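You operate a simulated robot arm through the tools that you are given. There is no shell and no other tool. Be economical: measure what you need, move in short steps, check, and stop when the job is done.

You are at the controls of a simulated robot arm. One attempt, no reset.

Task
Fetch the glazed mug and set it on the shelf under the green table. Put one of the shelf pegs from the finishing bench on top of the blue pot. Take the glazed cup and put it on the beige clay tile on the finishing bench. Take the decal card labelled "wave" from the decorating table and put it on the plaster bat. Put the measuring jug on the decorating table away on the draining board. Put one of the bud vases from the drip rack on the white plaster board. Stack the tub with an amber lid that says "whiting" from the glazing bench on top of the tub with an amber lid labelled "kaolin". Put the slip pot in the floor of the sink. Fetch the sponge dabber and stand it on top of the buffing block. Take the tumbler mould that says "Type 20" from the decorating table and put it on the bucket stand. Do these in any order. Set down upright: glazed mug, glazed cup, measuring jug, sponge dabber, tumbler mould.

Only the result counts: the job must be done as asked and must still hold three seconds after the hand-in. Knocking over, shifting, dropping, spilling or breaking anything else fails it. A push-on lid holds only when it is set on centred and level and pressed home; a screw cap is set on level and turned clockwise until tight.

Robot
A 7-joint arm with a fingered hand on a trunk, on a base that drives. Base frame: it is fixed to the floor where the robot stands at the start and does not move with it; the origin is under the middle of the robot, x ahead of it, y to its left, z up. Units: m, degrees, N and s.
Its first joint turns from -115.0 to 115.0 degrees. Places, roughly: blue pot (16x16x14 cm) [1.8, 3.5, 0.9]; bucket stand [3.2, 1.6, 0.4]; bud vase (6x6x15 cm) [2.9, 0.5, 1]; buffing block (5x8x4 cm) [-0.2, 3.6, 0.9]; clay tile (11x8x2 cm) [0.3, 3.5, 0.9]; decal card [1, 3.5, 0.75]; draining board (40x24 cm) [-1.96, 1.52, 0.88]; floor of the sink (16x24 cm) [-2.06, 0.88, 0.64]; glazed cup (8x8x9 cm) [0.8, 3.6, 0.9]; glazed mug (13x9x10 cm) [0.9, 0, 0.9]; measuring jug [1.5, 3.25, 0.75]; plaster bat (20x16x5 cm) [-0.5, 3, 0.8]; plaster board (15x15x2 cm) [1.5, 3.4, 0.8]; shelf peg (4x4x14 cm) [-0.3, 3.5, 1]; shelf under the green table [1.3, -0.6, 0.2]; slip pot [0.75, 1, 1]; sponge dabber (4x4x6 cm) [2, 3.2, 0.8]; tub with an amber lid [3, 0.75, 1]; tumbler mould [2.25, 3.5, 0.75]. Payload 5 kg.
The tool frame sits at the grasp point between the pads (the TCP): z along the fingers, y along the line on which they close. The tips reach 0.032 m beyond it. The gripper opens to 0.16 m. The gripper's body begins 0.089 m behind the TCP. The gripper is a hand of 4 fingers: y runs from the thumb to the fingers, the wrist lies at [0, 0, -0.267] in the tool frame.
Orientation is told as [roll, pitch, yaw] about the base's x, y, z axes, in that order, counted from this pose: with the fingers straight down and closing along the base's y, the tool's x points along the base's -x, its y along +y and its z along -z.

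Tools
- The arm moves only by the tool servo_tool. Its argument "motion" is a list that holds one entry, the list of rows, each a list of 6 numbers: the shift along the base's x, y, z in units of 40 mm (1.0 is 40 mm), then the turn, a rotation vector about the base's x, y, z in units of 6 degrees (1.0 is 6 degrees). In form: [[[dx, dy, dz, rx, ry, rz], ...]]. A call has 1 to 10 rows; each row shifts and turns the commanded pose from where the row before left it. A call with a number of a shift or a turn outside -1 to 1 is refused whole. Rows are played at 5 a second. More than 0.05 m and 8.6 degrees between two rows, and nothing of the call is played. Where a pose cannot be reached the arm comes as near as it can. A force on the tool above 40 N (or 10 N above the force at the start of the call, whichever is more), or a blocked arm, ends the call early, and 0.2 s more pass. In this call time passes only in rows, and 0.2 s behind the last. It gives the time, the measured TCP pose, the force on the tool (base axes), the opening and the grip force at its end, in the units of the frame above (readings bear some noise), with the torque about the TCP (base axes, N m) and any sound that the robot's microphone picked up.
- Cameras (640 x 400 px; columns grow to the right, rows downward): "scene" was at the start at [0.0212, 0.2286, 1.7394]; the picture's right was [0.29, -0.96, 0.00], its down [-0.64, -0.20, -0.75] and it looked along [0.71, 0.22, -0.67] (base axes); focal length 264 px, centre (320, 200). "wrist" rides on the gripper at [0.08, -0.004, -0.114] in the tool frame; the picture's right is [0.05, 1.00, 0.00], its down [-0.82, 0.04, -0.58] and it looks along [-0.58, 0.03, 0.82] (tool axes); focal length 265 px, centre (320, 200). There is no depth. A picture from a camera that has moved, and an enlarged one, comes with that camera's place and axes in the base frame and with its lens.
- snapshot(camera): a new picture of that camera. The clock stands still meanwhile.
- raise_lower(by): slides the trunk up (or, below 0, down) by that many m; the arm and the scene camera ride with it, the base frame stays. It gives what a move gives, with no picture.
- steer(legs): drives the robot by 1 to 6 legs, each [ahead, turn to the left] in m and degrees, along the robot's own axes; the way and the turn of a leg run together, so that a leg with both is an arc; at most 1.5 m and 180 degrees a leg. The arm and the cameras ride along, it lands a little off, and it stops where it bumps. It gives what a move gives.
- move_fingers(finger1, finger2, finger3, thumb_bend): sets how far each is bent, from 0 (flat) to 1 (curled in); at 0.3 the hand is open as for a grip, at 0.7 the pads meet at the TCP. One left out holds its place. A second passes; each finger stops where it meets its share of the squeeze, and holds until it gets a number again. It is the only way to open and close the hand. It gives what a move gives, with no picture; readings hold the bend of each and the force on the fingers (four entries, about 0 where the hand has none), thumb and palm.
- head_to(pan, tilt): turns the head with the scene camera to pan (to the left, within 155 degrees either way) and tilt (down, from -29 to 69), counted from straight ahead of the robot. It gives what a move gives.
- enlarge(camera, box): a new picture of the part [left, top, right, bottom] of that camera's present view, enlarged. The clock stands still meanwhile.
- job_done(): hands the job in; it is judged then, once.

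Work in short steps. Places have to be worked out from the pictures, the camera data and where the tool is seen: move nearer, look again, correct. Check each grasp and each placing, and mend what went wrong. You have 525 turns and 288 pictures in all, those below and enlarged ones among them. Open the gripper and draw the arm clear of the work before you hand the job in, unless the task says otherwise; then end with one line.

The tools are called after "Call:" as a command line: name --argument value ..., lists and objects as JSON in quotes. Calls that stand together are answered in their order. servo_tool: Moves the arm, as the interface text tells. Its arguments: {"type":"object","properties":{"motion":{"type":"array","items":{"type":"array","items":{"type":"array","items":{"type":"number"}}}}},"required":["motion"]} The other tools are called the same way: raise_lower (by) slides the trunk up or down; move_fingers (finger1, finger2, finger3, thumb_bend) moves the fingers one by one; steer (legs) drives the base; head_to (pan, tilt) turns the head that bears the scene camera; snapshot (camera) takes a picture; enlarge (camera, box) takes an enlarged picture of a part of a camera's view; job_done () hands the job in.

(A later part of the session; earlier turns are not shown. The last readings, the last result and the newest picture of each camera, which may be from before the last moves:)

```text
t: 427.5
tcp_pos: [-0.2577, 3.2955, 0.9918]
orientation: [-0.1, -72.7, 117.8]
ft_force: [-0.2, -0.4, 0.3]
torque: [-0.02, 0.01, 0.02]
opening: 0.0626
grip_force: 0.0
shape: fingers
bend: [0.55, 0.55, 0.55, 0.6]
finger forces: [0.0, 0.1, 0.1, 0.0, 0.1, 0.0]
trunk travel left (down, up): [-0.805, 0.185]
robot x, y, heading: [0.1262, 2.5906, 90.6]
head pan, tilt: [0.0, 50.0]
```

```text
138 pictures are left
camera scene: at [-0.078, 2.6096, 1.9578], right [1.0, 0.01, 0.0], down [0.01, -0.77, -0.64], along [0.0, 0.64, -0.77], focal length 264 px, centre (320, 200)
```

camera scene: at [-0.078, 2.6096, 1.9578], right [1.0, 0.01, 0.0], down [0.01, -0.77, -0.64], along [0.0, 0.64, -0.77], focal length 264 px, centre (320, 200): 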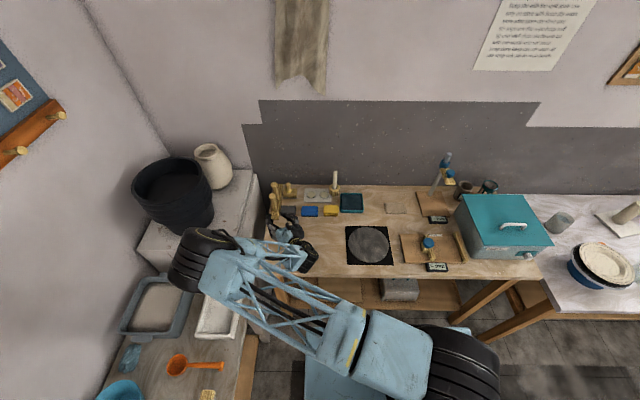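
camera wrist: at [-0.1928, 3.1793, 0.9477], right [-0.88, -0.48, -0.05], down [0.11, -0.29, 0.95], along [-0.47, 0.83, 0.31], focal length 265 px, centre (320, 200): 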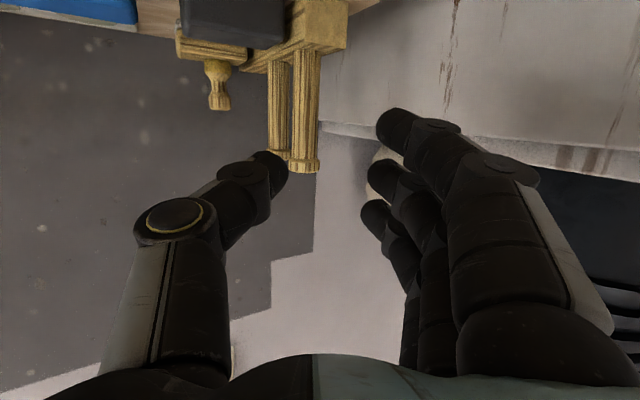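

The peg sits in a beam (visible shaft z 0.89–0.99). I go to z≈0.957 and move in diagonally.

Call:
servo_tool --motion '[[[0, 0, -0.85, 0, 0, 0], [-0.35, 0.81, 0, 0, 0, 0], [-0.35, 0.81, 0, 0, 0, 0], [-0.35, 0.81, 0, 0, 0, 0]]]'

Call:
snapshot --camera "wrist"

Call:
enlarge --camera "scene" --box '[240, 170, 340, 240]'

```text
t: 428.5
tcp_pos: [-0.2983, 3.393, 0.9589]
orientation: [-0.2, -72.6, 117.9]
ft_force: [-0.2, -0.5, -0.7]
torque: [0.01, 0.03, -0.02]
opening: 0.0626
grip_force: 0.1
shape: fingers
bend: [0.55, 0.55, 0.55, 0.6]
finger forces: [0.0, 0.1, 0.0, 0.0, 0.0, 0.0]
trunk travel left (down, up): [-0.805, 0.185]
robot x, y, heading: [0.1231, 2.592, 90.4]
head pan, tilt: [0.0, 50.0]
```

```text
137 pictures are left
camera wrist: at [-0.2328, 3.2778, 0.9162], right [-0.88, -0.48, -0.05], down [0.1, -0.29, 0.95], along [-0.47, 0.83, 0.3], focal length 265 px, centre (320, 200)
```

wrist: 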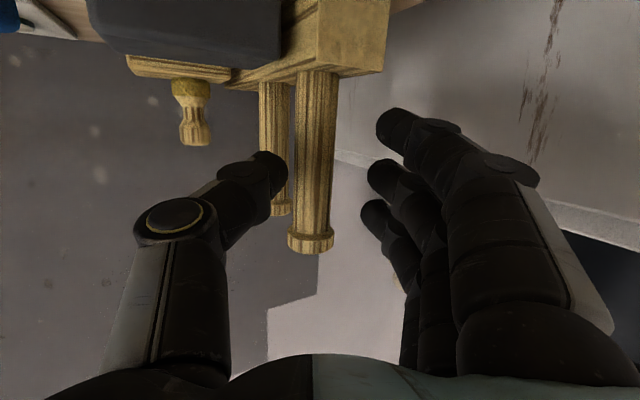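

```text
5.71 times, centred on (290, 205) of scene
camera zoom: at [-0.0776, 2.61, 1.9577], right [1.0, 0.01, 0.0], down [0.01, -0.77, -0.64], along [0.0, 0.64, -0.77], focal length 1508 px, centre (491, 171)
```

zoom: 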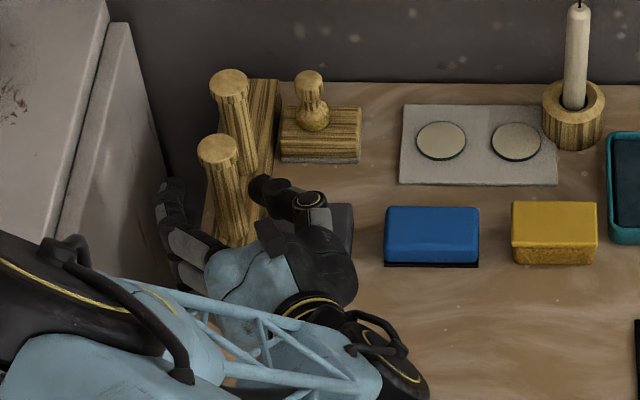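

Peg axis triangulated at (−0.318,3.437). Advance ~45 mm and close.

Call:
servo_tool --motion '[[[-0.26, 0.5, 0, 0, 0, 0], [-0.26, 0.5, 0, 0, 0, 0]]]'

Call:
snapshot --camera "wrist"

```text
t: 429.1
tcp_pos: [-0.3199, 3.4328, 0.9581]
orientation: [-0.1, -72.5, 117.9]
ft_force: [1.5, -0.2, 0.1]
torque: [0.03, -0.01, 0.0]
opening: 0.0627
grip_force: 0.0
shape: fingers
bend: [0.55, 0.55, 0.55, 0.6]
finger forces: [0.1, 0.0, 0.0, 0.1, 0.0, 0.0]
trunk travel left (down, up): [-0.805, 0.185]
robot x, y, heading: [0.1201, 2.5916, 90.5]
head pan, tilt: [0.0, 50.0]
```

```text
135 pictures are left
camera wrist: at [-0.2536, 3.317, 0.9165], right [-0.88, -0.48, -0.05], down [0.1, -0.29, 0.95], along [-0.47, 0.83, 0.3], focal length 265 px, centre (320, 200)
```

wrist: 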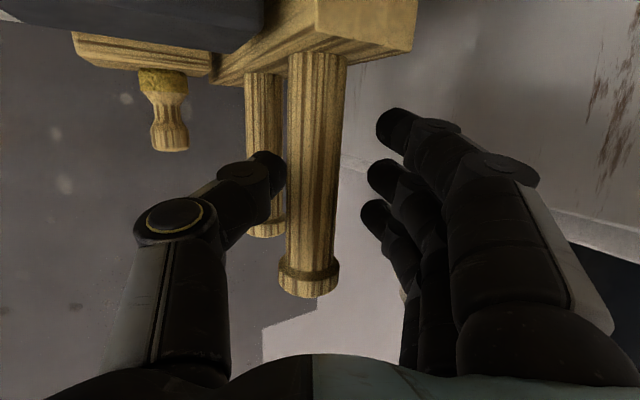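

The peg is about 2 cm past the TCP; the rear peg limits advance. Advance 8 mm and close gently with the fingers, thumb first partially.

Call:
servo_tool --motion '[[[-0.13, 0.17, 0, 0, 0, 0]]]'

Call:
move_fingers --finger1 0.72 --finger2 0.72 --finger3 0.72 --thumb_bend 0.72

Call:
snapshot --camera "wrist"

```text
t: 429.5
tcp_pos: [-0.325, 3.4393, 0.958]
orientation: [-0.1, -72.5, 117.8]
ft_force: [0.1, -0.1, 0.6]
torque: [-0.05, 0.01, -0.03]
opening: 0.0628
grip_force: 0.1
shape: fingers
bend: [0.55, 0.55, 0.55, 0.6]
finger forces: [0.1, 0.0, 0.1, 0.1, 0.1, 0.0]
trunk travel left (down, up): [-0.805, 0.185]
robot x, y, heading: [0.1263, 2.5915, 90.2]
head pan, tilt: [0.0, 50.0]
```

```text
t: 430.5
tcp_pos: [-0.3251, 3.4387, 0.9594]
orientation: [-0.1, -72.4, 117.8]
ft_force: [-0.2, 0.6, -0.1]
torque: [-0.01, -0.06, 0.01]
opening: 0.0196
grip_force: 0.7
shape: fingers
bend: [0.72, 0.71, 0.72, 0.71]
finger forces: [0.1, 0.0, 0.0, 0.0, 1.0, 0.0]
trunk travel left (down, up): [-0.805, 0.185]
robot x, y, heading: [0.128, 2.5922, 90.5]
head pan, tilt: [0.0, 50.0]
```

```text
134 pictures are left
camera wrist: at [-0.2592, 3.3237, 0.9162], right [-0.88, -0.48, -0.05], down [0.1, -0.29, 0.95], along [-0.47, 0.83, 0.31], focal length 265 px, centre (320, 200)
```

wrist: 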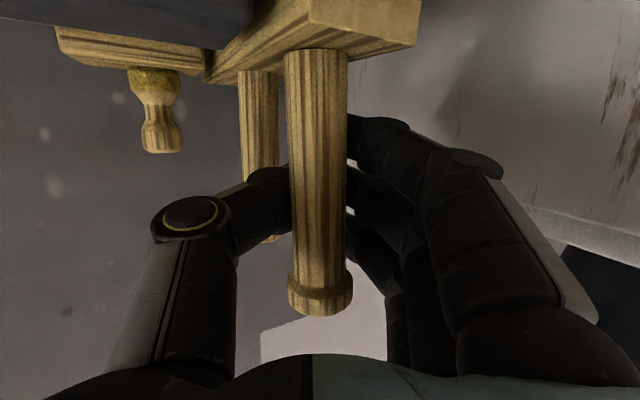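

The fingertips closed behind the peg (peg is nearer the palm). Open slightly, retreat 15 mm and close again.

Call:
move_fingers --finger1 0.57 --finger2 0.57 --finger3 0.57 --thumb_bend 0.6

Call:
servo_tool --motion '[[[0.18, -0.33, 0, 0, 0, 0]]]'

Call:
move_fingers --finger1 0.72 --finger2 0.72 --finger3 0.72 --thumb_bend 0.72

Call:
snapshot --camera "wrist"

```text
t: 431.5
tcp_pos: [-0.3236, 3.4376, 0.9604]
orientation: [-0.1, -72.6, 117.8]
ft_force: [-0.3, -0.1, -0.4]
torque: [0.04, 0.03, 0.03]
opening: 0.0599
grip_force: 0.1
shape: fingers
bend: [0.56, 0.56, 0.56, 0.6]
finger forces: [0.0, 0.1, 0.0, 0.1, 0.0, 0.0]
trunk travel left (down, up): [-0.805, 0.185]
robot x, y, heading: [0.128, 2.5907, 90.1]
head pan, tilt: [0.0, 50.0]
```

```text
t: 431.9
tcp_pos: [-0.3171, 3.4259, 0.9601]
orientation: [-0.2, -72.6, 117.9]
ft_force: [-0.5, -0.4, 0.3]
torque: [-0.03, -0.02, 0.0]
opening: 0.0597
grip_force: 0.0
shape: fingers
bend: [0.56, 0.56, 0.56, 0.6]
finger forces: [0.1, 0.0, 0.0, 0.1, 0.0, 0.1]
trunk travel left (down, up): [-0.805, 0.185]
robot x, y, heading: [0.1227, 2.5906, 90.6]
head pan, tilt: [0.0, 50.0]
```

```text
t: 432.9
tcp_pos: [-0.3183, 3.4262, 0.9583]
orientation: [-0.1, -72.5, 117.8]
ft_force: [-1.1, 8.5, -0.9]
torque: [0.07, 0.16, 0.05]
opening: 0.0278
grip_force: 8.3
shape: fingers
bend: [0.7, 0.71, 0.72, 0.69]
finger forces: [5.3, 2.6, 0.1, 0.0, 8.3, 0.0]
trunk travel left (down, up): [-0.805, 0.185]
robot x, y, heading: [0.1249, 2.594, 90.3]
head pan, tilt: [0.0, 50.0]
```

```text
133 pictures are left
camera wrist: at [-0.2526, 3.311, 0.9156], right [-0.88, -0.48, -0.05], down [0.1, -0.29, 0.95], along [-0.47, 0.83, 0.31], focal length 265 px, centre (320, 200)
```

wrist: 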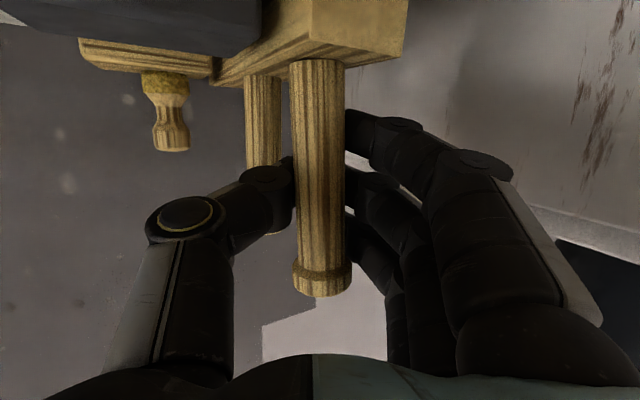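

Contact but behind centre; retreat another 6 mm and close firmer.

Call:
move_fingers --finger1 0.6 --finger2 0.6 --finger3 0.6 --thumb_bend 0.62

Call:
servo_tool --motion '[[[0.08, -0.15, 0, 0, 0, 0]]]'

Call:
move_fingers --finger1 0.78 --finger2 0.78 --finger3 0.78 --thumb_bend 0.76

Call:
snapshot --camera "wrist"

```text
t: 433.9
tcp_pos: [-0.3173, 3.4261, 0.9584]
orientation: [-0.1, -72.7, 117.8]
ft_force: [0.5, 0.1, 0.1]
torque: [-0.03, -0.03, 0.01]
opening: 0.0493
grip_force: 0.0
shape: fingers
bend: [0.6, 0.6, 0.6, 0.62]
finger forces: [0.0, 0.1, 0.1, 0.1, 0.0, 0.1]
trunk travel left (down, up): [-0.805, 0.185]
robot x, y, heading: [0.1266, 2.5946, 90.2]
head pan, tilt: [0.0, 50.0]
```

```text
t: 434.3
tcp_pos: [-0.3146, 3.42, 0.9595]
orientation: [-0.1, -72.6, 117.8]
ft_force: [-0.6, 0.0, 0.7]
torque: [0.0, 0.0, 0.01]
opening: 0.0492
grip_force: 0.0
shape: fingers
bend: [0.6, 0.6, 0.6, 0.62]
finger forces: [0.1, 0.0, 0.1, 0.0, 0.1, 0.1]
trunk travel left (down, up): [-0.805, 0.185]
robot x, y, heading: [0.1248, 2.5898, 90.2]
head pan, tilt: [0.0, 50.0]
```

```text
t: 435.3
tcp_pos: [-0.315, 3.4212, 0.9588]
orientation: [-0.1, -72.6, 117.8]
ft_force: [-6.2, 16.5, -0.9]
torque: [-0.16, 0.04, -0.07]
opening: 0.0319
grip_force: 23.2
shape: fingers
bend: [0.69, 0.71, 0.74, 0.68]
finger forces: [9.0, 7.8, 9.1, 0.0, 20.0, 0.0]
trunk travel left (down, up): [-0.805, 0.185]
robot x, y, heading: [0.1244, 2.5938, 90.2]
head pan, tilt: [0.0, 50.0]
```

```text
132 pictures are left
camera wrist: at [-0.2497, 3.3049, 0.9151], right [-0.88, -0.48, -0.05], down [0.11, -0.29, 0.95], along [-0.47, 0.83, 0.31], focal length 265 px, centre (320, 200)
```

wrist: 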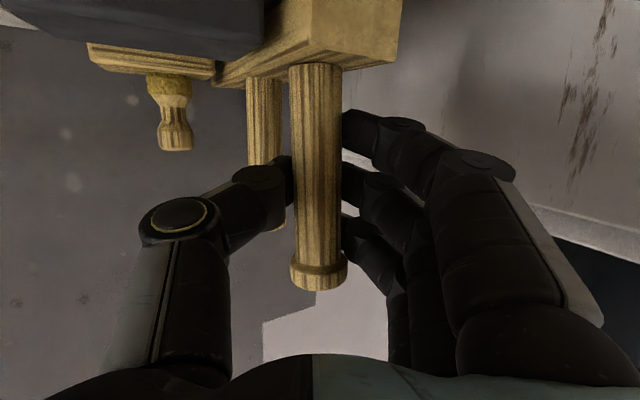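

All fingers engaged. Lift straight up slowly.

Call:
servo_tool --motion '[[[0, 0, 0.2, 0, 0, 0], [0, 0, 0.3, 0, 0, 0], [0, 0, 0.4, 0, 0, 0], [0, 0, 0.5, 0, 0, 0]]]'

Call:
snapshot --camera "wrist"

```text
t: 436.3
tcp_pos: [-0.3118, 3.4199, 0.9953]
orientation: [-0.2, -71.7, 117.7]
ft_force: [-7.6, 23.0, -24.2]
torque: [-0.23, 0.61, 0.24]
opening: 0.0308
grip_force: 22.0
shape: fingers
bend: [0.69, 0.71, 0.78, 0.68]
finger forces: [8.9, 9.2, 0.0, 0.0, 26.0, 0.0]
trunk travel left (down, up): [-0.805, 0.185]
robot x, y, heading: [0.1229, 2.5956, 90.4]
head pan, tilt: [0.0, 50.0]
stopped in row 4: the force on the tool passed its limit (the readings are from after the stop); the commanded pose is now the measured one
```

```text
131 pictures are left
camera wrist: at [-0.247, 3.3037, 0.9541], right [-0.88, -0.48, -0.05], down [0.1, -0.28, 0.96], along [-0.47, 0.83, 0.29], focal length 265 px, centre (320, 200)
```

wrist: 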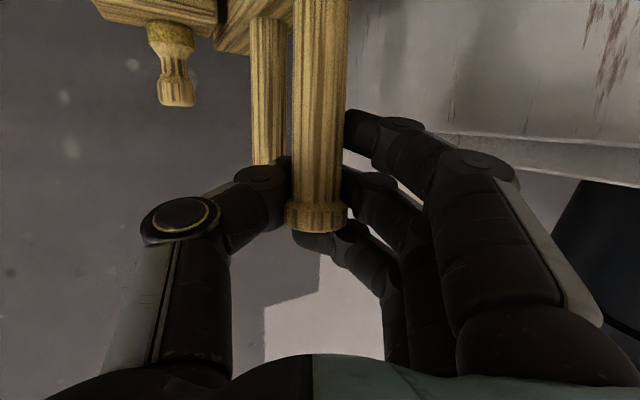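

The hand slid up to the peg's head, and a side load jams the peg. Relax the side load by advancing a few mm, then lift with the head caught on the fingers.

Call:
servo_tool --motion '[[[-0.05, 0.1, -0.05, 0, 0, 0]]]'

Call:
servo_tool --motion '[[[0, 0, 0.1, 0, 0, 0], [0, 0, 0.1, 0, 0, 0], [0, 0, 0.15, 0, 0, 0], [0, 0, 0.2, 0, 0, 0], [0, 0, 0.3, 0, 0, 0]]]'

Call:
snapshot --camera "wrist"

```text
t: 436.7
tcp_pos: [-0.3135, 3.4219, 0.9951]
orientation: [-0.2, -71.6, 117.7]
ft_force: [-0.7, 4.9, -19.1]
torque: [-0.36, 0.41, 0.19]
opening: 0.0299
grip_force: 19.7
shape: fingers
bend: [0.69, 0.71, 0.78, 0.69]
finger forces: [8.6, 7.1, 0.0, 0.0, 22.7, 0.1]
trunk travel left (down, up): [-0.805, 0.185]
robot x, y, heading: [0.1291, 2.5958, 90.5]
head pan, tilt: [0.0, 50.0]
```

```text
t: 437.9
tcp_pos: [-0.3141, 3.4208, 1.033]
orientation: [-0.4, -72.0, 117.7]
ft_force: [0.1, 0.4, 0.3]
torque: [0.03, -0.03, 0.0]
opening: 0.0173
grip_force: 0.0
shape: fingers
bend: [0.73, 0.72, 0.78, 0.73]
finger forces: [0.0, 0.0, 0.0, 0.0, 0.1, 0.1]
trunk travel left (down, up): [-0.805, 0.185]
robot x, y, heading: [0.122, 2.5918, 90.5]
head pan, tilt: [0.0, 50.0]
```

```text
130 pictures are left
camera wrist: at [-0.2484, 3.3051, 0.9899], right [-0.88, -0.48, -0.05], down [0.1, -0.28, 0.95], along [-0.47, 0.83, 0.3], focal length 265 px, centre (320, 200)
```

wrist: 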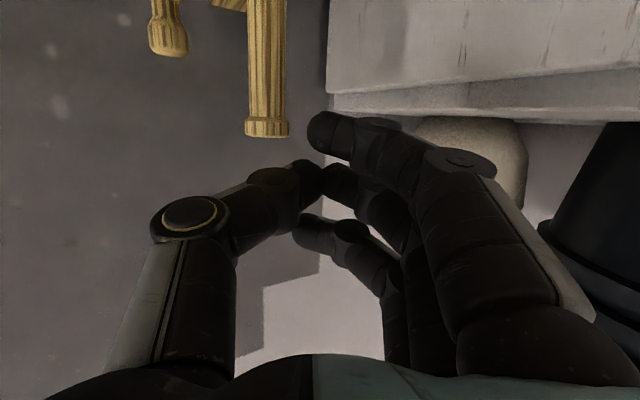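

The hand slipped off. Check the peg.

Call:
enlarge --camera "scene" --box '[240, 160, 360, 250]'

```text
4.44 times, centred on (300, 205) of scene
camera zoom: at [-0.0779, 2.6093, 1.9578], right [1.0, 0.01, 0.0], down [0.01, -0.77, -0.64], along [0.0, 0.64, -0.77], focal length 1173 px, centre (409, 178)
```

zoom: 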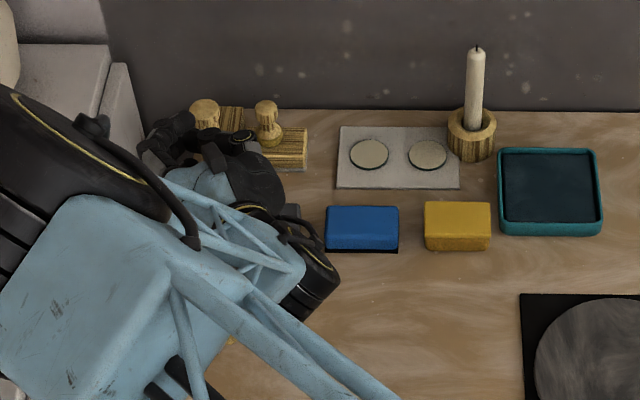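

The front peg isn't visible where it should be. Rise and retreat for a look.

Call:
servo_tool --motion '[[[0, 0, 1, 0, 0, 0], [0, 0, 1, 0, 0, 0], [0.4, -0.8, 0.3, 0, 0, 0], [0.4, -0.8, 0.3, -0.88, -0.47, 0], [0.4, -0.8, 0, -0.88, -0.47, 0], [0, 0, 0, -0.88, -0.47, 0], [0, 0, 0, -0.88, -0.47, 0], [0, 0, 0, -0.88, -0.47, 0]]]'

Call:
snapshot --camera "wrist"

Call:
enlarge --camera "scene" --box '[240, 160, 360, 250]'

```text
t: 439.7
tcp_pos: [-0.2659, 3.325, 1.136]
orientation: [-0.4, -42.1, 117.9]
ft_force: [-0.1, 0.1, -0.4]
torque: [-0.04, 0.02, 0.03]
opening: 0.0175
grip_force: 0.0
shape: fingers
bend: [0.73, 0.72, 0.78, 0.73]
finger forces: [0.0, 0.1, 0.0, 0.1, 0.0, 0.0]
trunk travel left (down, up): [-0.805, 0.185]
robot x, y, heading: [0.1244, 2.5947, 90.3]
head pan, tilt: [0.0, 50.0]
```

```text
128 pictures are left
camera wrist: at [-0.1993, 3.2067, 1.1669], right [-0.87, -0.5, -0.04], down [-0.14, 0.17, 0.97], along [-0.48, 0.85, -0.22], focal length 265 px, centre (320, 200)
```

wrist: 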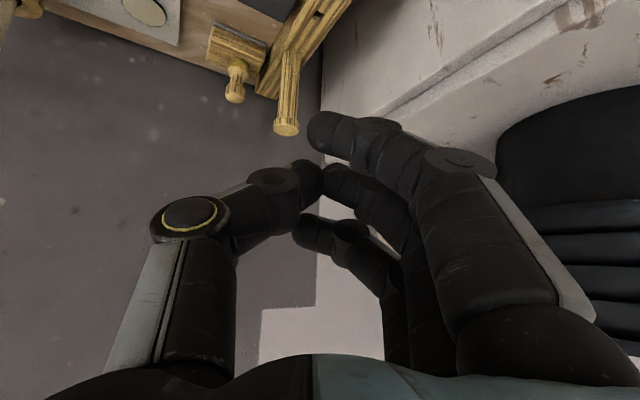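

```text
4.44 times, centred on (300, 205) of scene
camera zoom: at [-0.0765, 2.61, 1.9579], right [1.0, 0.01, 0.0], down [0.0, -0.77, -0.64], along [0.0, 0.64, -0.77], focal length 1173 px, centre (409, 178)
```

zoom: 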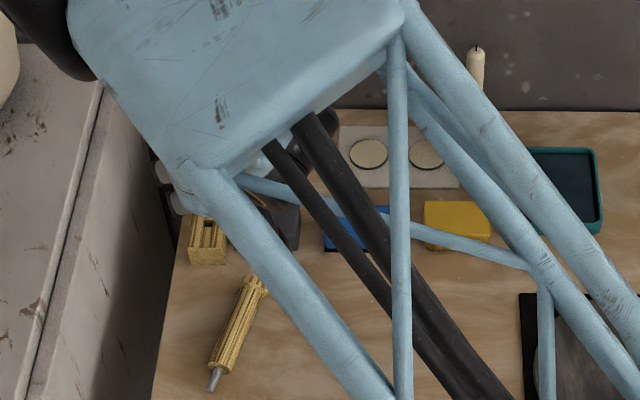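

The peg came out and now lies on the bench: head at (−0.249,3.369), pin end at (−0.285,3.233). That makes a top-down grasp easy. Restore the hand to vertical, yaw ≈75, above its middle.

Call:
servo_tool --motion '[[[0, 0, 0, -0.88, -0.47, 0], [0, 0, 0, -0.88, -0.47, 0], [0, 0, 0, -0.88, -0.47, 0], [0, 0, 0, -0.88, -0.47, 0], [0, 0, 0, -0.88, -0.47, 0], [0, 0, 0, -0.88, -0.47, 0], [0, 0, 0, -0.88, -0.47, 0]]]'

Call:
servo_tool --motion '[[[0, -0.05, -0.1, 0, 0, -0.9], [0, -0.05, -0.1, 0, 0, -0.9], [0, -0.05, -0.1, 0, 0, -0.9], [0, -0.05, -0.1, 0, 0, -0.9], [0, -0.05, -0.1, 0, 0, -0.9], [0, -0.05, -0.1, 0, 0, -0.9], [0, -0.05, -0.1, 0, 0, -0.9], [0, -0.05, -0.1, 0, 0, -0.8]]]'

Call:
move_fingers --finger1 0.5 --finger2 0.5 --finger3 0.5 --thumb_bend 0.5

Call:
snapshot --camera "wrist"

Call:
snapshot --camera "scene"

```text
t: 441.3
tcp_pos: [-0.2661, 3.326, 1.1356]
orientation: [-0.5, 0.0, 118.1]
ft_force: [-0.2, 0.4, 0.1]
torque: [0.01, 0.0, 0.0]
opening: 0.0175
grip_force: 0.2
shape: fingers
bend: [0.73, 0.72, 0.78, 0.73]
finger forces: [0.0, 0.0, 0.0, 0.1, 0.0, 0.0]
trunk travel left (down, up): [-0.805, 0.185]
robot x, y, heading: [0.124, 2.5932, 90.5]
head pan, tilt: [0.0, 50.0]
```

```text
t: 443.1
tcp_pos: [-0.2665, 3.3103, 1.104]
orientation: [-0.6, 0.0, 75.4]
ft_force: [0.8, -0.1, 0.1]
torque: [0.0, 0.0, -0.01]
opening: 0.0173
grip_force: 0.0
shape: fingers
bend: [0.73, 0.72, 0.78, 0.73]
finger forces: [0.1, 0.0, 0.1, 0.0, 0.0, 0.0]
trunk travel left (down, up): [-0.805, 0.185]
robot x, y, heading: [0.1254, 2.5911, 90.4]
head pan, tilt: [0.0, 50.0]
```

```text
t: 444.1
tcp_pos: [-0.2656, 3.3101, 1.104]
orientation: [-0.5, -0.2, 75.4]
ft_force: [-0.7, 0.1, 0.0]
torque: [0.01, 0.03, 0.02]
opening: 0.0902
grip_force: 0.0
shape: fingers
bend: [0.5, 0.5, 0.5, 0.5]
finger forces: [0.0, 0.0, 0.0, 0.0, 0.0, 0.0]
trunk travel left (down, up): [-0.805, 0.185]
robot x, y, heading: [0.1269, 2.5923, 90.5]
head pan, tilt: [0.0, 50.0]
```

```text
126 pictures are left
camera wrist: at [-0.2838, 3.2311, 1.2173], right [-0.98, 0.2, -0.01], down [0.16, 0.8, 0.58], along [0.12, 0.57, -0.82], focal length 265 px, centre (320, 200)
```

wrist: 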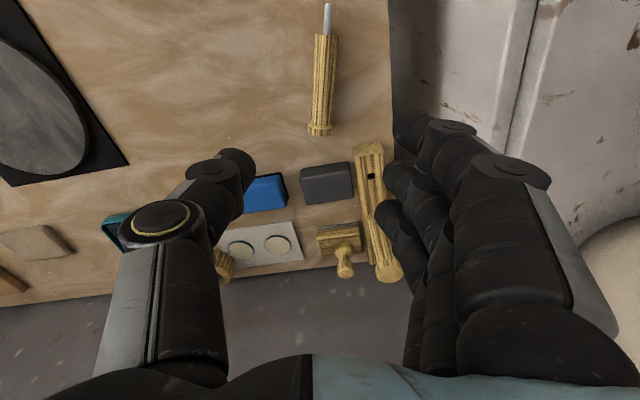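

```text
125 pictures are left
camera scene: at [-0.0777, 2.6094, 1.9578], right [1.0, 0.01, 0.0], down [0.01, -0.77, -0.64], along [0.0, 0.64, -0.77], focal length 264 px, centre (320, 200)
```

scene: 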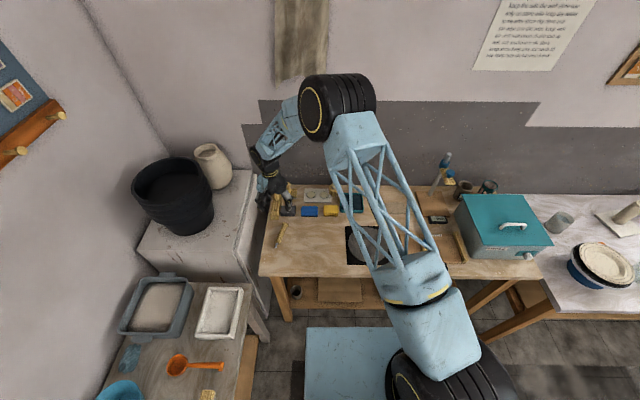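

Peg wood part centred at (−0.270,3.309), aligned with the hand. Descend to just above the bench.

Call:
servo_tool --motion '[[[-0.1, 0, -1, 0, 0, 0], [0, 0, -1, 0, 0, 0], [0, 0, -1, 0, 0, 0], [0, 0, -1, 0, 0, 0], [0, 0, -0.8, 0, 0, 0], [0, 0, -0.35, 0, 0, 0], [0, 0, -0.2, 0, 0, 0]]]'

Call:
snapshot --camera "wrist"

```text
t: 445.7
tcp_pos: [-0.2749, 3.3125, 0.9006]
orientation: [0.0, -0.5, 75.5]
ft_force: [1.7, -6.6, 29.1]
torque: [-0.62, 0.84, 0.3]
opening: 0.0901
grip_force: 15.0
shape: fingers
bend: [0.54, 0.52, 0.5, 0.5]
finger forces: [14.8, 7.1, 1.1, 0.0, 6.2, 0.0]
trunk travel left (down, up): [-0.805, 0.185]
robot x, y, heading: [0.1269, 2.5901, 90.3]
head pan, tilt: [0.0, 50.0]
stopped in row 7: the force on the tool passed its limit (the readings are from after the stop); the commanded pose is now the measured one
```

```text
124 pictures are left
camera wrist: at [-0.2913, 3.2322, 1.0127], right [-0.98, 0.2, 0.0], down [0.16, 0.79, 0.58], along [0.12, 0.57, -0.81], focal length 265 px, centre (320, 200)
```

wrist: 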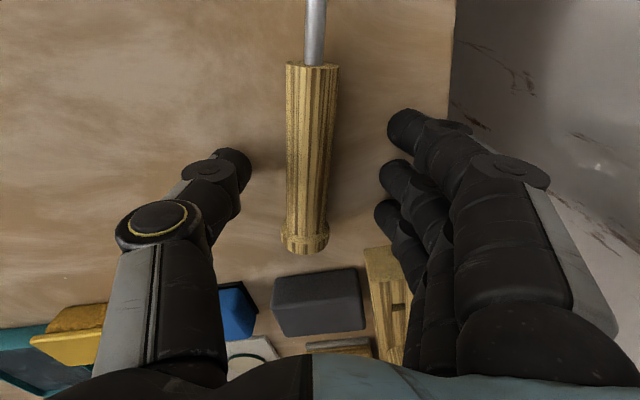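

Bench touched at TCP 0.90. Raise 5 mm and close on the peg.

Call:
servo_tool --motion '[[[0.06, -0.15, 0.15, 0, 0, 0]]]'

Call:
move_fingers --finger1 0.76 --finger2 0.76 --finger3 0.76 --thumb_bend 0.76

Call:
snapshot --camera "wrist"

```text
t: 446.1
tcp_pos: [-0.2709, 3.3076, 0.9003]
orientation: [-0.3, -0.3, 75.5]
ft_force: [-0.5, 0.2, -0.3]
torque: [0.04, -0.01, -0.04]
opening: 0.0908
grip_force: 0.0
shape: fingers
bend: [0.5, 0.5, 0.5, 0.5]
finger forces: [0.1, 0.1, 0.0, 0.0, 0.0, 0.0]
trunk travel left (down, up): [-0.805, 0.185]
robot x, y, heading: [0.1247, 2.5919, 90.5]
head pan, tilt: [0.0, 50.0]
```

```text
t: 447.1
tcp_pos: [-0.2721, 3.3073, 0.9036]
orientation: [-0.2, -0.4, 75.4]
ft_force: [0.4, 0.3, -0.3]
torque: [0.0, -0.01, -0.04]
opening: 0.0368
grip_force: 23.3
shape: fingers
bend: [0.69, 0.69, 0.69, 0.67]
finger forces: [7.2, 7.7, 7.8, 0.0, 23.3, 0.1]
trunk travel left (down, up): [-0.805, 0.185]
robot x, y, heading: [0.1238, 2.5921, 90.0]
head pan, tilt: [0.0, 50.0]
```

```text
123 pictures are left
camera wrist: at [-0.2882, 3.2274, 1.0152], right [-0.98, 0.2, 0.0], down [0.16, 0.8, 0.58], along [0.12, 0.57, -0.81], focal length 265 px, centre (320, 200)
```

wrist: 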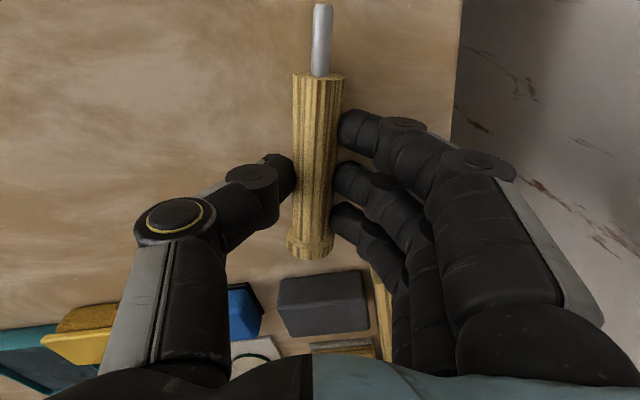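

Good grip on the peg with all fingers. Lift.

Call:
servo_tool --motion '[[[0, 0, 0.4, 0, 0, 0], [0, 0, 0.8, 0, 0, 0], [0, 0, 1, 0, 0, 0], [0, 0, 1, 0, 0, 0], [0, 0, 1, 0, 0, 0], [0.6, 0, 0.9, 0, 0, 0], [0.6, 0, 0.9, 0, 0, 0], [0.6, 0, 0.5, 0, 0, 0]]]'

Call:
snapshot --camera "wrist"

```text
t: 448.9
tcp_pos: [-0.1986, 3.3068, 1.1632]
orientation: [-0.1, -0.3, 75.4]
ft_force: [0.5, 0.0, 0.3]
torque: [0.03, 0.03, 0.0]
opening: 0.0371
grip_force: 23.0
shape: fingers
bend: [0.69, 0.69, 0.69, 0.67]
finger forces: [7.3, 7.7, 7.8, 0.0, 23.3, 0.1]
trunk travel left (down, up): [-0.805, 0.185]
robot x, y, heading: [0.1252, 2.5935, 90.4]
head pan, tilt: [0.0, 50.0]
```

```text
122 pictures are left
camera wrist: at [-0.2152, 3.2269, 1.2752], right [-0.98, 0.2, 0.0], down [0.16, 0.8, 0.58], along [0.12, 0.57, -0.81], focal length 265 px, centre (320, 200)
```

wrist: 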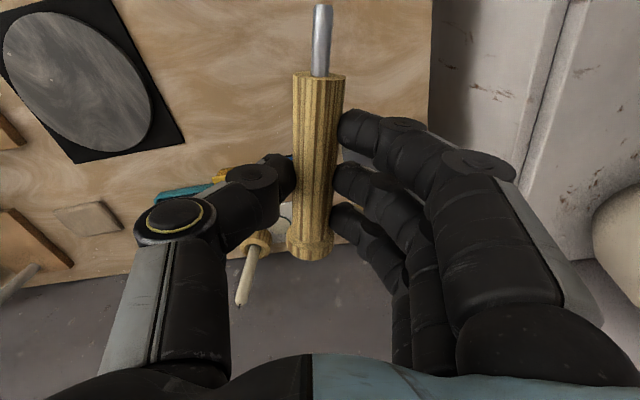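

Peg held. Drive to the blue pot.

Call:
steer --legs '[[0, -90], [1.5, 0], [0.12, 0], [0, 90]]'

Call:
snapshot --camera "scene"

Call:
snapshot --camera "wrist"

```text
t: 464.8
tcp_pos: [1.3941, 3.3234, 1.1611]
orientation: [-0.1, -0.4, 77.2]
ft_force: [-0.1, 0.4, -1.3]
torque: [0.04, 0.01, -0.05]
opening: 0.0368
grip_force: 21.5
shape: fingers
bend: [0.69, 0.69, 0.69, 0.67]
finger forces: [7.0, 7.3, 7.2, 0.0, 21.8, 0.0]
trunk travel left (down, up): [-0.805, 0.185]
robot x, y, heading: [1.7405, 2.6216, 92.3]
head pan, tilt: [0.0, 50.0]
```

```text
121 pictures are left
camera scene: at [1.5374, 2.6296, 1.9578], right [1.0, 0.04, 0.0], down [0.03, -0.77, -0.64], along [-0.02, 0.64, -0.77], focal length 264 px, centre (320, 200)
```

scene: 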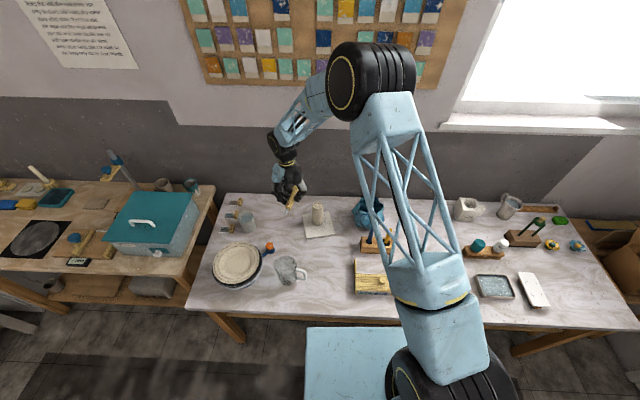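

```text
120 pictures are left
camera wrist: at [1.3791, 3.2429, 1.2745], right [-0.99, 0.17, 0.0], down [0.14, 0.8, 0.58], along [0.1, 0.57, -0.81], focal length 265 px, centre (320, 200)
```

wrist: 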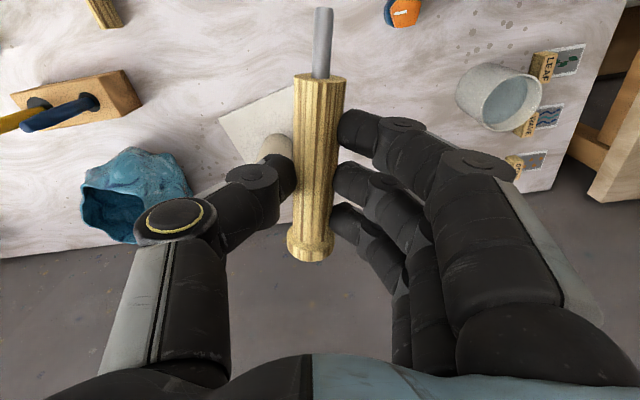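

Move the peg over toward the pot at this height (well above the vase).

Call:
servo_tool --motion '[[[0.97, 0, 0.1, 0, 0, 0.1], [0.97, 0, 0.1, 0, 0, 0.1], [0.97, 0, 0, 0, 0, 0.1], [0.97, 0, 0, 0, 0, 0.1], [0.97, 0, 0, 0, 0, 0], [0.97, 0, 0, 0, 0, 0], [0.97, 0, 0, 0, 0, 0], [0.97, 0, 0, 0, 0, 0], [0.97, 0, 0, 0, 0, 0]]]'

Call:
snapshot --camera "wrist"

Call:
enlarge --camera "scene" --box '[290, 160, 450, 260]'

```text
t: 466.8
tcp_pos: [1.7466, 3.3242, 1.169]
orientation: [-0.1, -0.5, 79.6]
ft_force: [-0.2, 0.3, -0.7]
torque: [-0.01, 0.02, -0.02]
opening: 0.0364
grip_force: 21.6
shape: fingers
bend: [0.69, 0.69, 0.69, 0.67]
finger forces: [7.0, 7.3, 7.4, 0.0, 22.0, 0.0]
trunk travel left (down, up): [-0.805, 0.185]
robot x, y, heading: [1.7416, 2.6177, 92.3]
head pan, tilt: [0.0, 50.0]
```

```text
119 pictures are left
camera wrist: at [1.7346, 3.2432, 1.2814], right [-0.99, 0.13, 0.0], down [0.1, 0.81, 0.58], along [0.08, 0.58, -0.81], focal length 265 px, centre (320, 200)
```

wrist: 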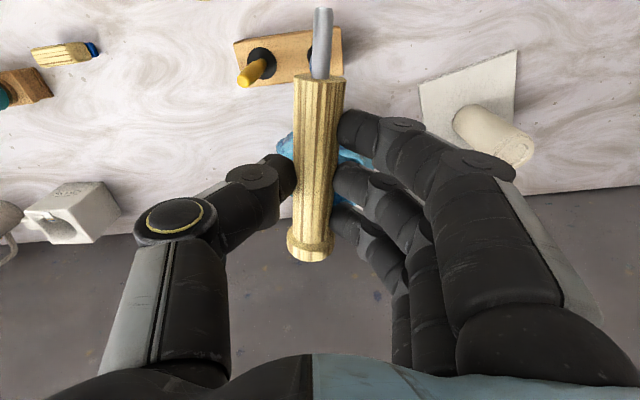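

```text
4.00 times, centred on (370, 210) of scene
camera zoom: at [1.5401, 2.6296, 1.9581], right [1.0, 0.04, 0.0], down [0.03, -0.77, -0.64], along [-0.03, 0.64, -0.77], focal length 1056 px, centre (120, 160)
```

zoom: 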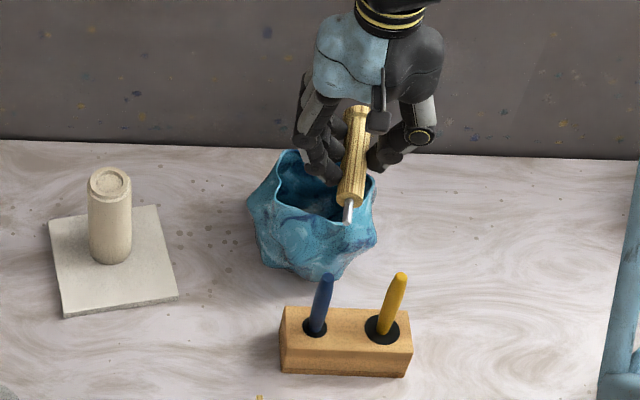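

I move the hand aside to study the pot's wavy rim before laying the peg.

Call:
servo_tool --motion '[[[1, 0, 0, 0, 0, 0], [1, 0, 0, 0, 0, 0], [1, 0, 0, 0, 0, 0], [1, 0, 0, 0, 0, 0], [0.6, 0, 0, 0, 0, 0]]]'

Call:
enlarge --camera "scene" --box '[340, 180, 404, 240]'

Call:
snapshot --camera "wrist"

```text
t: 468.0
tcp_pos: [1.928, 3.3237, 1.1703]
orientation: [-0.3, -0.5, 79.7]
ft_force: [0.2, 0.3, -0.1]
torque: [0.01, 0.04, 0.0]
opening: 0.0366
grip_force: 21.9
shape: fingers
bend: [0.69, 0.69, 0.69, 0.67]
finger forces: [7.1, 7.2, 7.3, 0.0, 21.9, 0.0]
trunk travel left (down, up): [-0.805, 0.185]
robot x, y, heading: [1.7354, 2.6187, 92.5]
head pan, tilt: [0.0, 50.0]
```

```text
6.67 times, centred on (372, 210) of scene
camera zoom: at [1.5395, 2.6297, 1.958], right [1.0, 0.04, 0.0], down [0.03, -0.77, -0.64], along [-0.03, 0.64, -0.77], focal length 1760 px, centre (-27, 133)
```

zoom: 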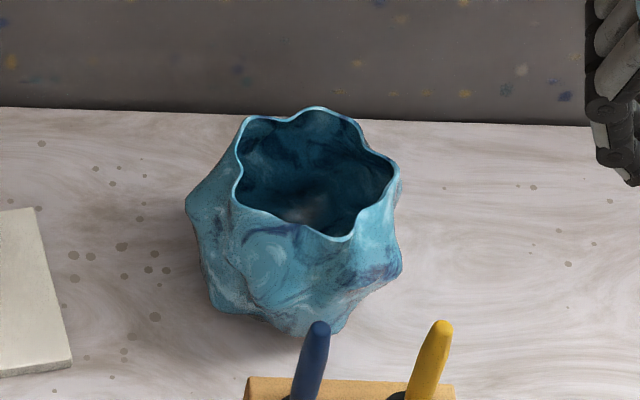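

```text
116 pictures are left
camera wrist: at [1.917, 3.2428, 1.2825], right [-0.99, 0.13, 0.0], down [0.1, 0.81, 0.58], along [0.08, 0.58, -0.81], focal length 265 px, centre (320, 200)
```

wrist: 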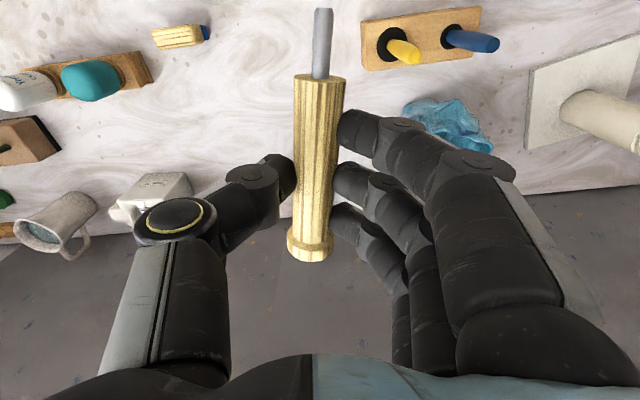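

The pot's rim is scalloped, centre ≈(1.755,3.438), z≈0.94. I'll lay the peg front-to-back at x≈1.73 where opposite notches are ~0.09 m apart. Move above.

Call:
servo_tool --motion '[[[-0.83, 0.48, -0.4, 0, 0, 0], [-0.83, 0.48, -0.4, 0, 0, 0], [-0.83, 0.48, -0.4, 0, 0, 0], [-0.83, 0.48, -0.4, 0, 0, 0], [-0.83, 0.48, -0.4, 0, 0, 0], [-0.83, 0.48, -0.4, 0, 0, 0]]]'

Call:
enlarge --camera "scene" --box '[320, 160, 420, 240]'

Call:
snapshot --camera "wrist"

```text
t: 469.4
tcp_pos: [1.7261, 3.44, 1.0724]
orientation: [-0.2, -0.4, 79.5]
ft_force: [0.2, 0.9, -1.2]
torque: [-0.04, -0.04, 0.02]
opening: 0.0362
grip_force: 21.3
shape: fingers
bend: [0.69, 0.69, 0.69, 0.67]
finger forces: [6.9, 7.2, 7.3, 0.0, 21.8, 0.0]
trunk travel left (down, up): [-0.805, 0.185]
robot x, y, heading: [1.7417, 2.6196, 92.1]
head pan, tilt: [0.0, 50.0]
```

```text
5.00 times, centred on (370, 200) of scene
camera zoom: at [1.5366, 2.6311, 1.9577], right [1.0, 0.04, 0.0], down [0.03, -0.77, -0.64], along [-0.02, 0.64, -0.77], focal length 1320 px, centre (70, 200)
```

zoom: 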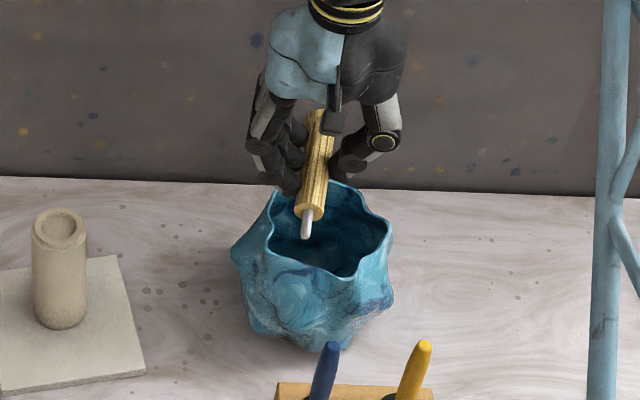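

```text
114 pictures are left
camera wrist: at [1.7163, 3.3604, 1.1852], right [-0.99, 0.13, 0.0], down [0.1, 0.81, 0.58], along [0.08, 0.58, -0.81], focal length 265 px, centre (320, 200)
```

wrist: 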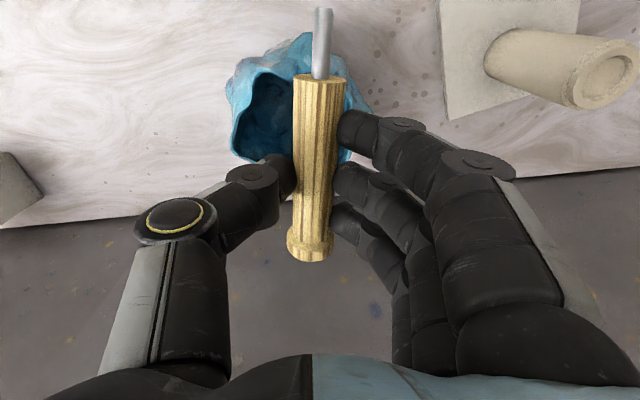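

Positions agree. Lower gently toward the rim.

Call:
servo_tool --motion '[[[0.05, -0.03, -0.8, 0, 0, 0], [0, 0, -0.8, 0, 0, 0], [0, 0, -0.3, 0, 0, 0], [0, 0, -0.12, 0, 0, 0], [0, 0, -0.12, 0, 0, 0], [0, 0, -0.12, 0, 0, 0]]]'

Call:
enlarge --camera "scene" --box '[320, 170, 420, 240]'

Call:
snapshot --camera "wrist"

```text
t: 470.8
tcp_pos: [1.7304, 3.4359, 0.9826]
orientation: [-0.2, -0.4, 79.6]
ft_force: [-0.5, 0.2, -0.1]
torque: [0.01, 0.0, -0.01]
opening: 0.0362
grip_force: 21.9
shape: fingers
bend: [0.69, 0.69, 0.69, 0.67]
finger forces: [6.9, 7.3, 7.2, 0.0, 21.8, 0.0]
trunk travel left (down, up): [-0.805, 0.185]
robot x, y, heading: [1.7401, 2.6205, 92.4]
head pan, tilt: [0.0, 50.0]
```

```text
5.71 times, centred on (370, 205) of scene
camera zoom: at [1.5383, 2.63, 1.9579], right [1.0, 0.04, 0.0], down [0.03, -0.77, -0.64], along [-0.02, 0.64, -0.77], focal length 1508 px, centre (34, 171)
```

zoom: 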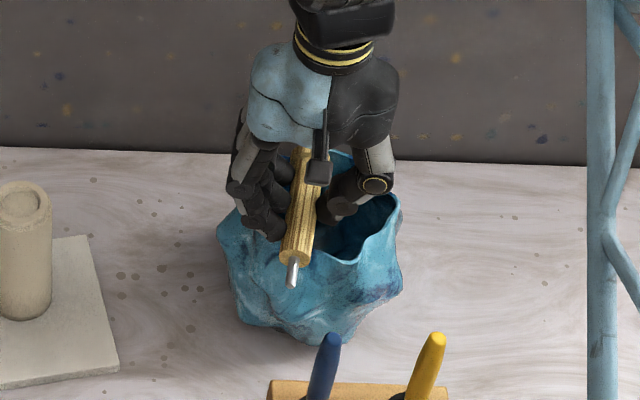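

```text
112 pictures are left
camera wrist: at [1.7194, 3.3555, 1.0962], right [-0.99, 0.13, 0.0], down [0.1, 0.81, 0.58], along [0.08, 0.58, -0.81], focal length 265 px, centre (320, 200)
```

wrist: 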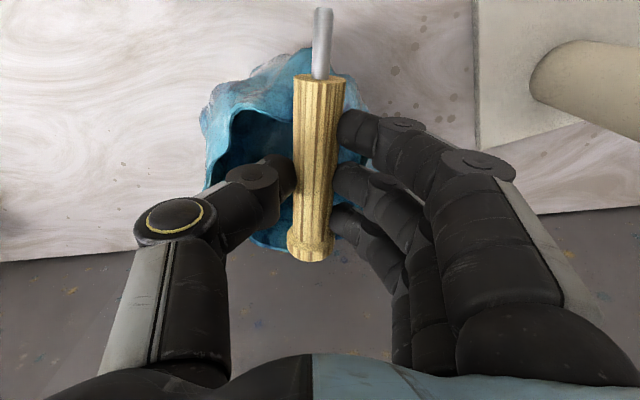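

Almost at the rim. Continue in 3 mm steps until contact.

Call:
servo_tool --motion '[[[0, 0, -0.08, 0, 0, 0], [0, 0, -0.08, 0, 0, 0], [0, 0, -0.08, 0, 0, 0], [0, 0, -0.08, 0, 0, 0]]]'

```text
t: 471.8
tcp_pos: [1.7297, 3.4373, 0.9734]
orientation: [-0.2, -0.7, 79.6]
ft_force: [-1.1, -4.4, 22.6]
torque: [-0.16, -0.14, -0.03]
opening: 0.0361
grip_force: 30.4
shape: fingers
bend: [0.7, 0.7, 0.7, 0.68]
finger forces: [10.5, 10.2, 9.1, 0.0, 31.0, 0.0]
trunk travel left (down, up): [-0.805, 0.185]
robot x, y, heading: [1.7443, 2.6162, 92.3]
head pan, tilt: [0.0, 50.0]
```

Contact via the peg. Relax 1–2 mm, then open slightly and look.

Call:
servo_tool --motion '[[[0, 0, 0.04, 0, 0, 0]]]'

Call:
move_fingers --finger1 0.63 --finger2 0.63 --finger3 0.63 --thumb_bend 0.62

Call:
snapshot --camera "wrist"

Call:
enlarge --camera "scene" --box '[330, 180, 410, 236]'

```text
t: 472.2
tcp_pos: [1.7295, 3.4371, 0.974]
orientation: [-0.2, -0.8, 79.7]
ft_force: [-1.6, 1.1, 19.6]
torque: [-0.02, -0.12, 0.01]
opening: 0.0363
grip_force: 30.6
shape: fingers
bend: [0.7, 0.7, 0.7, 0.68]
finger forces: [10.5, 10.3, 9.3, 0.0, 29.6, 0.1]
trunk travel left (down, up): [-0.805, 0.185]
robot x, y, heading: [1.7425, 2.6208, 92.2]
head pan, tilt: [0.0, 50.0]
```

```text
t: 473.2
tcp_pos: [1.73, 3.4379, 0.9729]
orientation: [-0.2, -0.6, 79.6]
ft_force: [0.9, -2.1, 17.0]
torque: [-0.24, -0.56, -0.09]
opening: 0.0435
grip_force: 9.1
shape: fingers
bend: [0.63, 0.63, 0.63, 0.63]
finger forces: [0.3, 0.1, 0.0, 0.0, 16.4, 0.0]
trunk travel left (down, up): [-0.805, 0.185]
robot x, y, heading: [1.7422, 2.617, 92.3]
head pan, tilt: [0.0, 50.0]
```

```text
111 pictures are left
camera wrist: at [1.7192, 3.3558, 1.0856], right [-0.99, 0.13, 0.0], down [0.1, 0.81, 0.58], along [0.08, 0.58, -0.81], focal length 265 px, centre (320, 200)
```

wrist: 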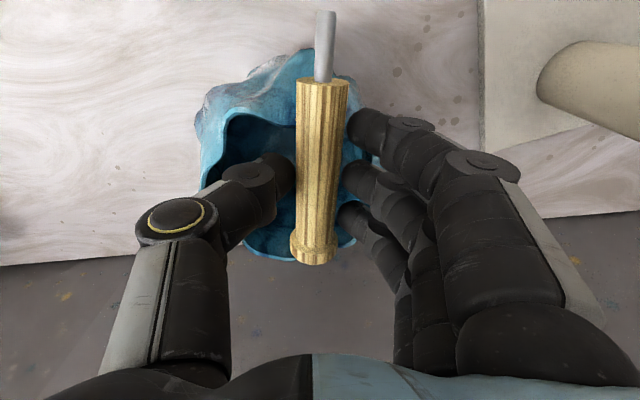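

```text
7.14 times, centred on (370, 208) of scene
camera zoom: at [1.5384, 2.628, 1.9579], right [1.0, 0.04, 0.0], down [0.03, -0.76, -0.64], along [-0.02, 0.64, -0.77], focal length 1885 px, centre (-37, 143)
```

zoom: 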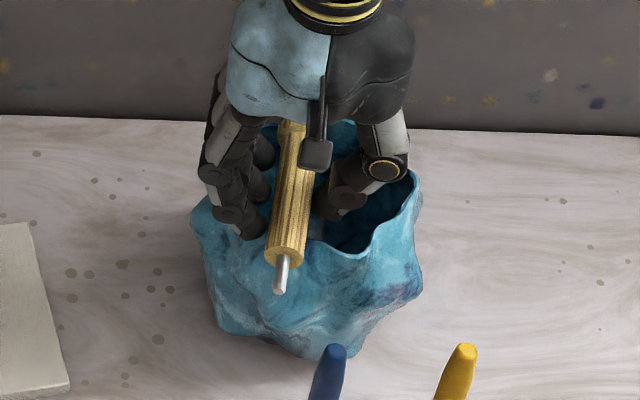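

The thumb still presses downward on something; raise 4 mm to relieve.

Call:
servo_tool --motion '[[[0, 0, 0.1, 0, 0, 0]]]'

Call:
move_fingers --finger1 0.58 --finger2 0.58 --finger3 0.58 --thumb_bend 0.58

Call:
snapshot --camera "wrist"

```text
t: 473.6
tcp_pos: [1.7296, 3.4356, 0.9749]
orientation: [-0.3, -0.2, 79.6]
ft_force: [0.5, -0.9, -0.1]
torque: [0.0, 0.01, -0.01]
opening: 0.0445
grip_force: 0.1
shape: fingers
bend: [0.63, 0.63, 0.63, 0.62]
finger forces: [0.0, 0.0, 0.1, 0.0, 0.0, 0.1]
trunk travel left (down, up): [-0.805, 0.185]
robot x, y, heading: [1.7418, 2.6173, 92.1]
head pan, tilt: [0.0, 50.0]
```

```text
t: 474.6
tcp_pos: [1.7306, 3.4376, 0.9762]
orientation: [-0.2, -0.5, 79.6]
ft_force: [1.0, 1.0, 0.0]
torque: [0.0, -0.01, -0.01]
opening: 0.0635
grip_force: 0.1
shape: fingers
bend: [0.57, 0.57, 0.57, 0.57]
finger forces: [0.0, 0.1, 0.0, 0.0, 0.0, 0.0]
trunk travel left (down, up): [-0.805, 0.185]
robot x, y, heading: [1.7408, 2.6194, 92.3]
head pan, tilt: [0.0, 50.0]
```

```text
109 pictures are left
camera wrist: at [1.7194, 3.3568, 1.0887], right [-0.99, 0.13, 0.0], down [0.1, 0.81, 0.58], along [0.08, 0.58, -0.81], focal length 265 px, centre (320, 200)
```

wrist: 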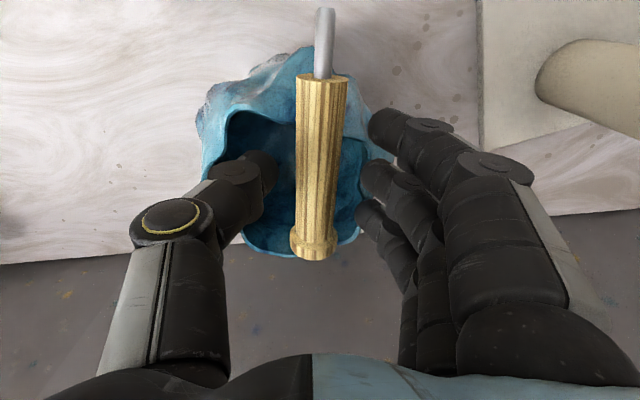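

The peg lies on the rim, free of the hand. Rise straight up.

Call:
servo_tool --motion '[[[0, 0, 0.3, 0, 0, 0], [0, 0, 0.5, 0, 0, 0], [0, 0, 0.8, 0, 0, 0], [0, 0, 1, 0, 0, 0], [0, 0, 1, 0, 0, 0], [0, -0.6, 1, 0, 0, 0], [0.5, -1, 0.3, 0, 0, 0]]]'

Call:
enlarge --camera "scene" --box '[330, 180, 410, 236]'

```text
t: 476.2
tcp_pos: [1.7515, 3.3713, 1.1732]
orientation: [-0.1, -0.4, 79.5]
ft_force: [-0.1, 0.2, 0.0]
torque: [0.0, 0.04, -0.04]
opening: 0.0635
grip_force: 0.0
shape: fingers
bend: [0.57, 0.57, 0.57, 0.57]
finger forces: [0.1, 0.0, 0.0, 0.0, 0.0, 0.1]
trunk travel left (down, up): [-0.805, 0.185]
robot x, y, heading: [1.7377, 2.6206, 92.2]
head pan, tilt: [0.0, 50.0]
```

```text
7.14 times, centred on (370, 208) of scene
camera zoom: at [1.5399, 2.6284, 1.958], right [1.0, 0.04, 0.0], down [0.03, -0.76, -0.64], along [-0.03, 0.64, -0.77], focal length 1885 px, centre (-37, 143)
```

zoom: 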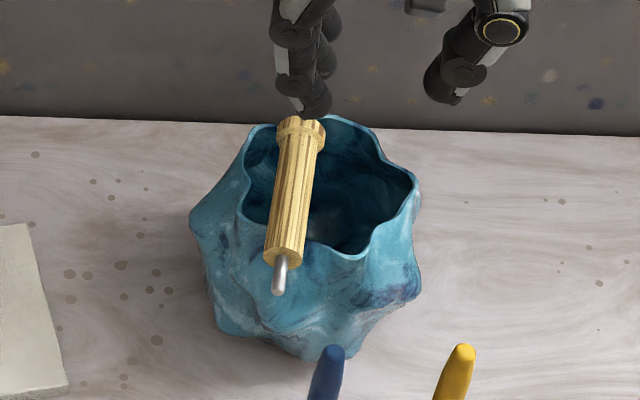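

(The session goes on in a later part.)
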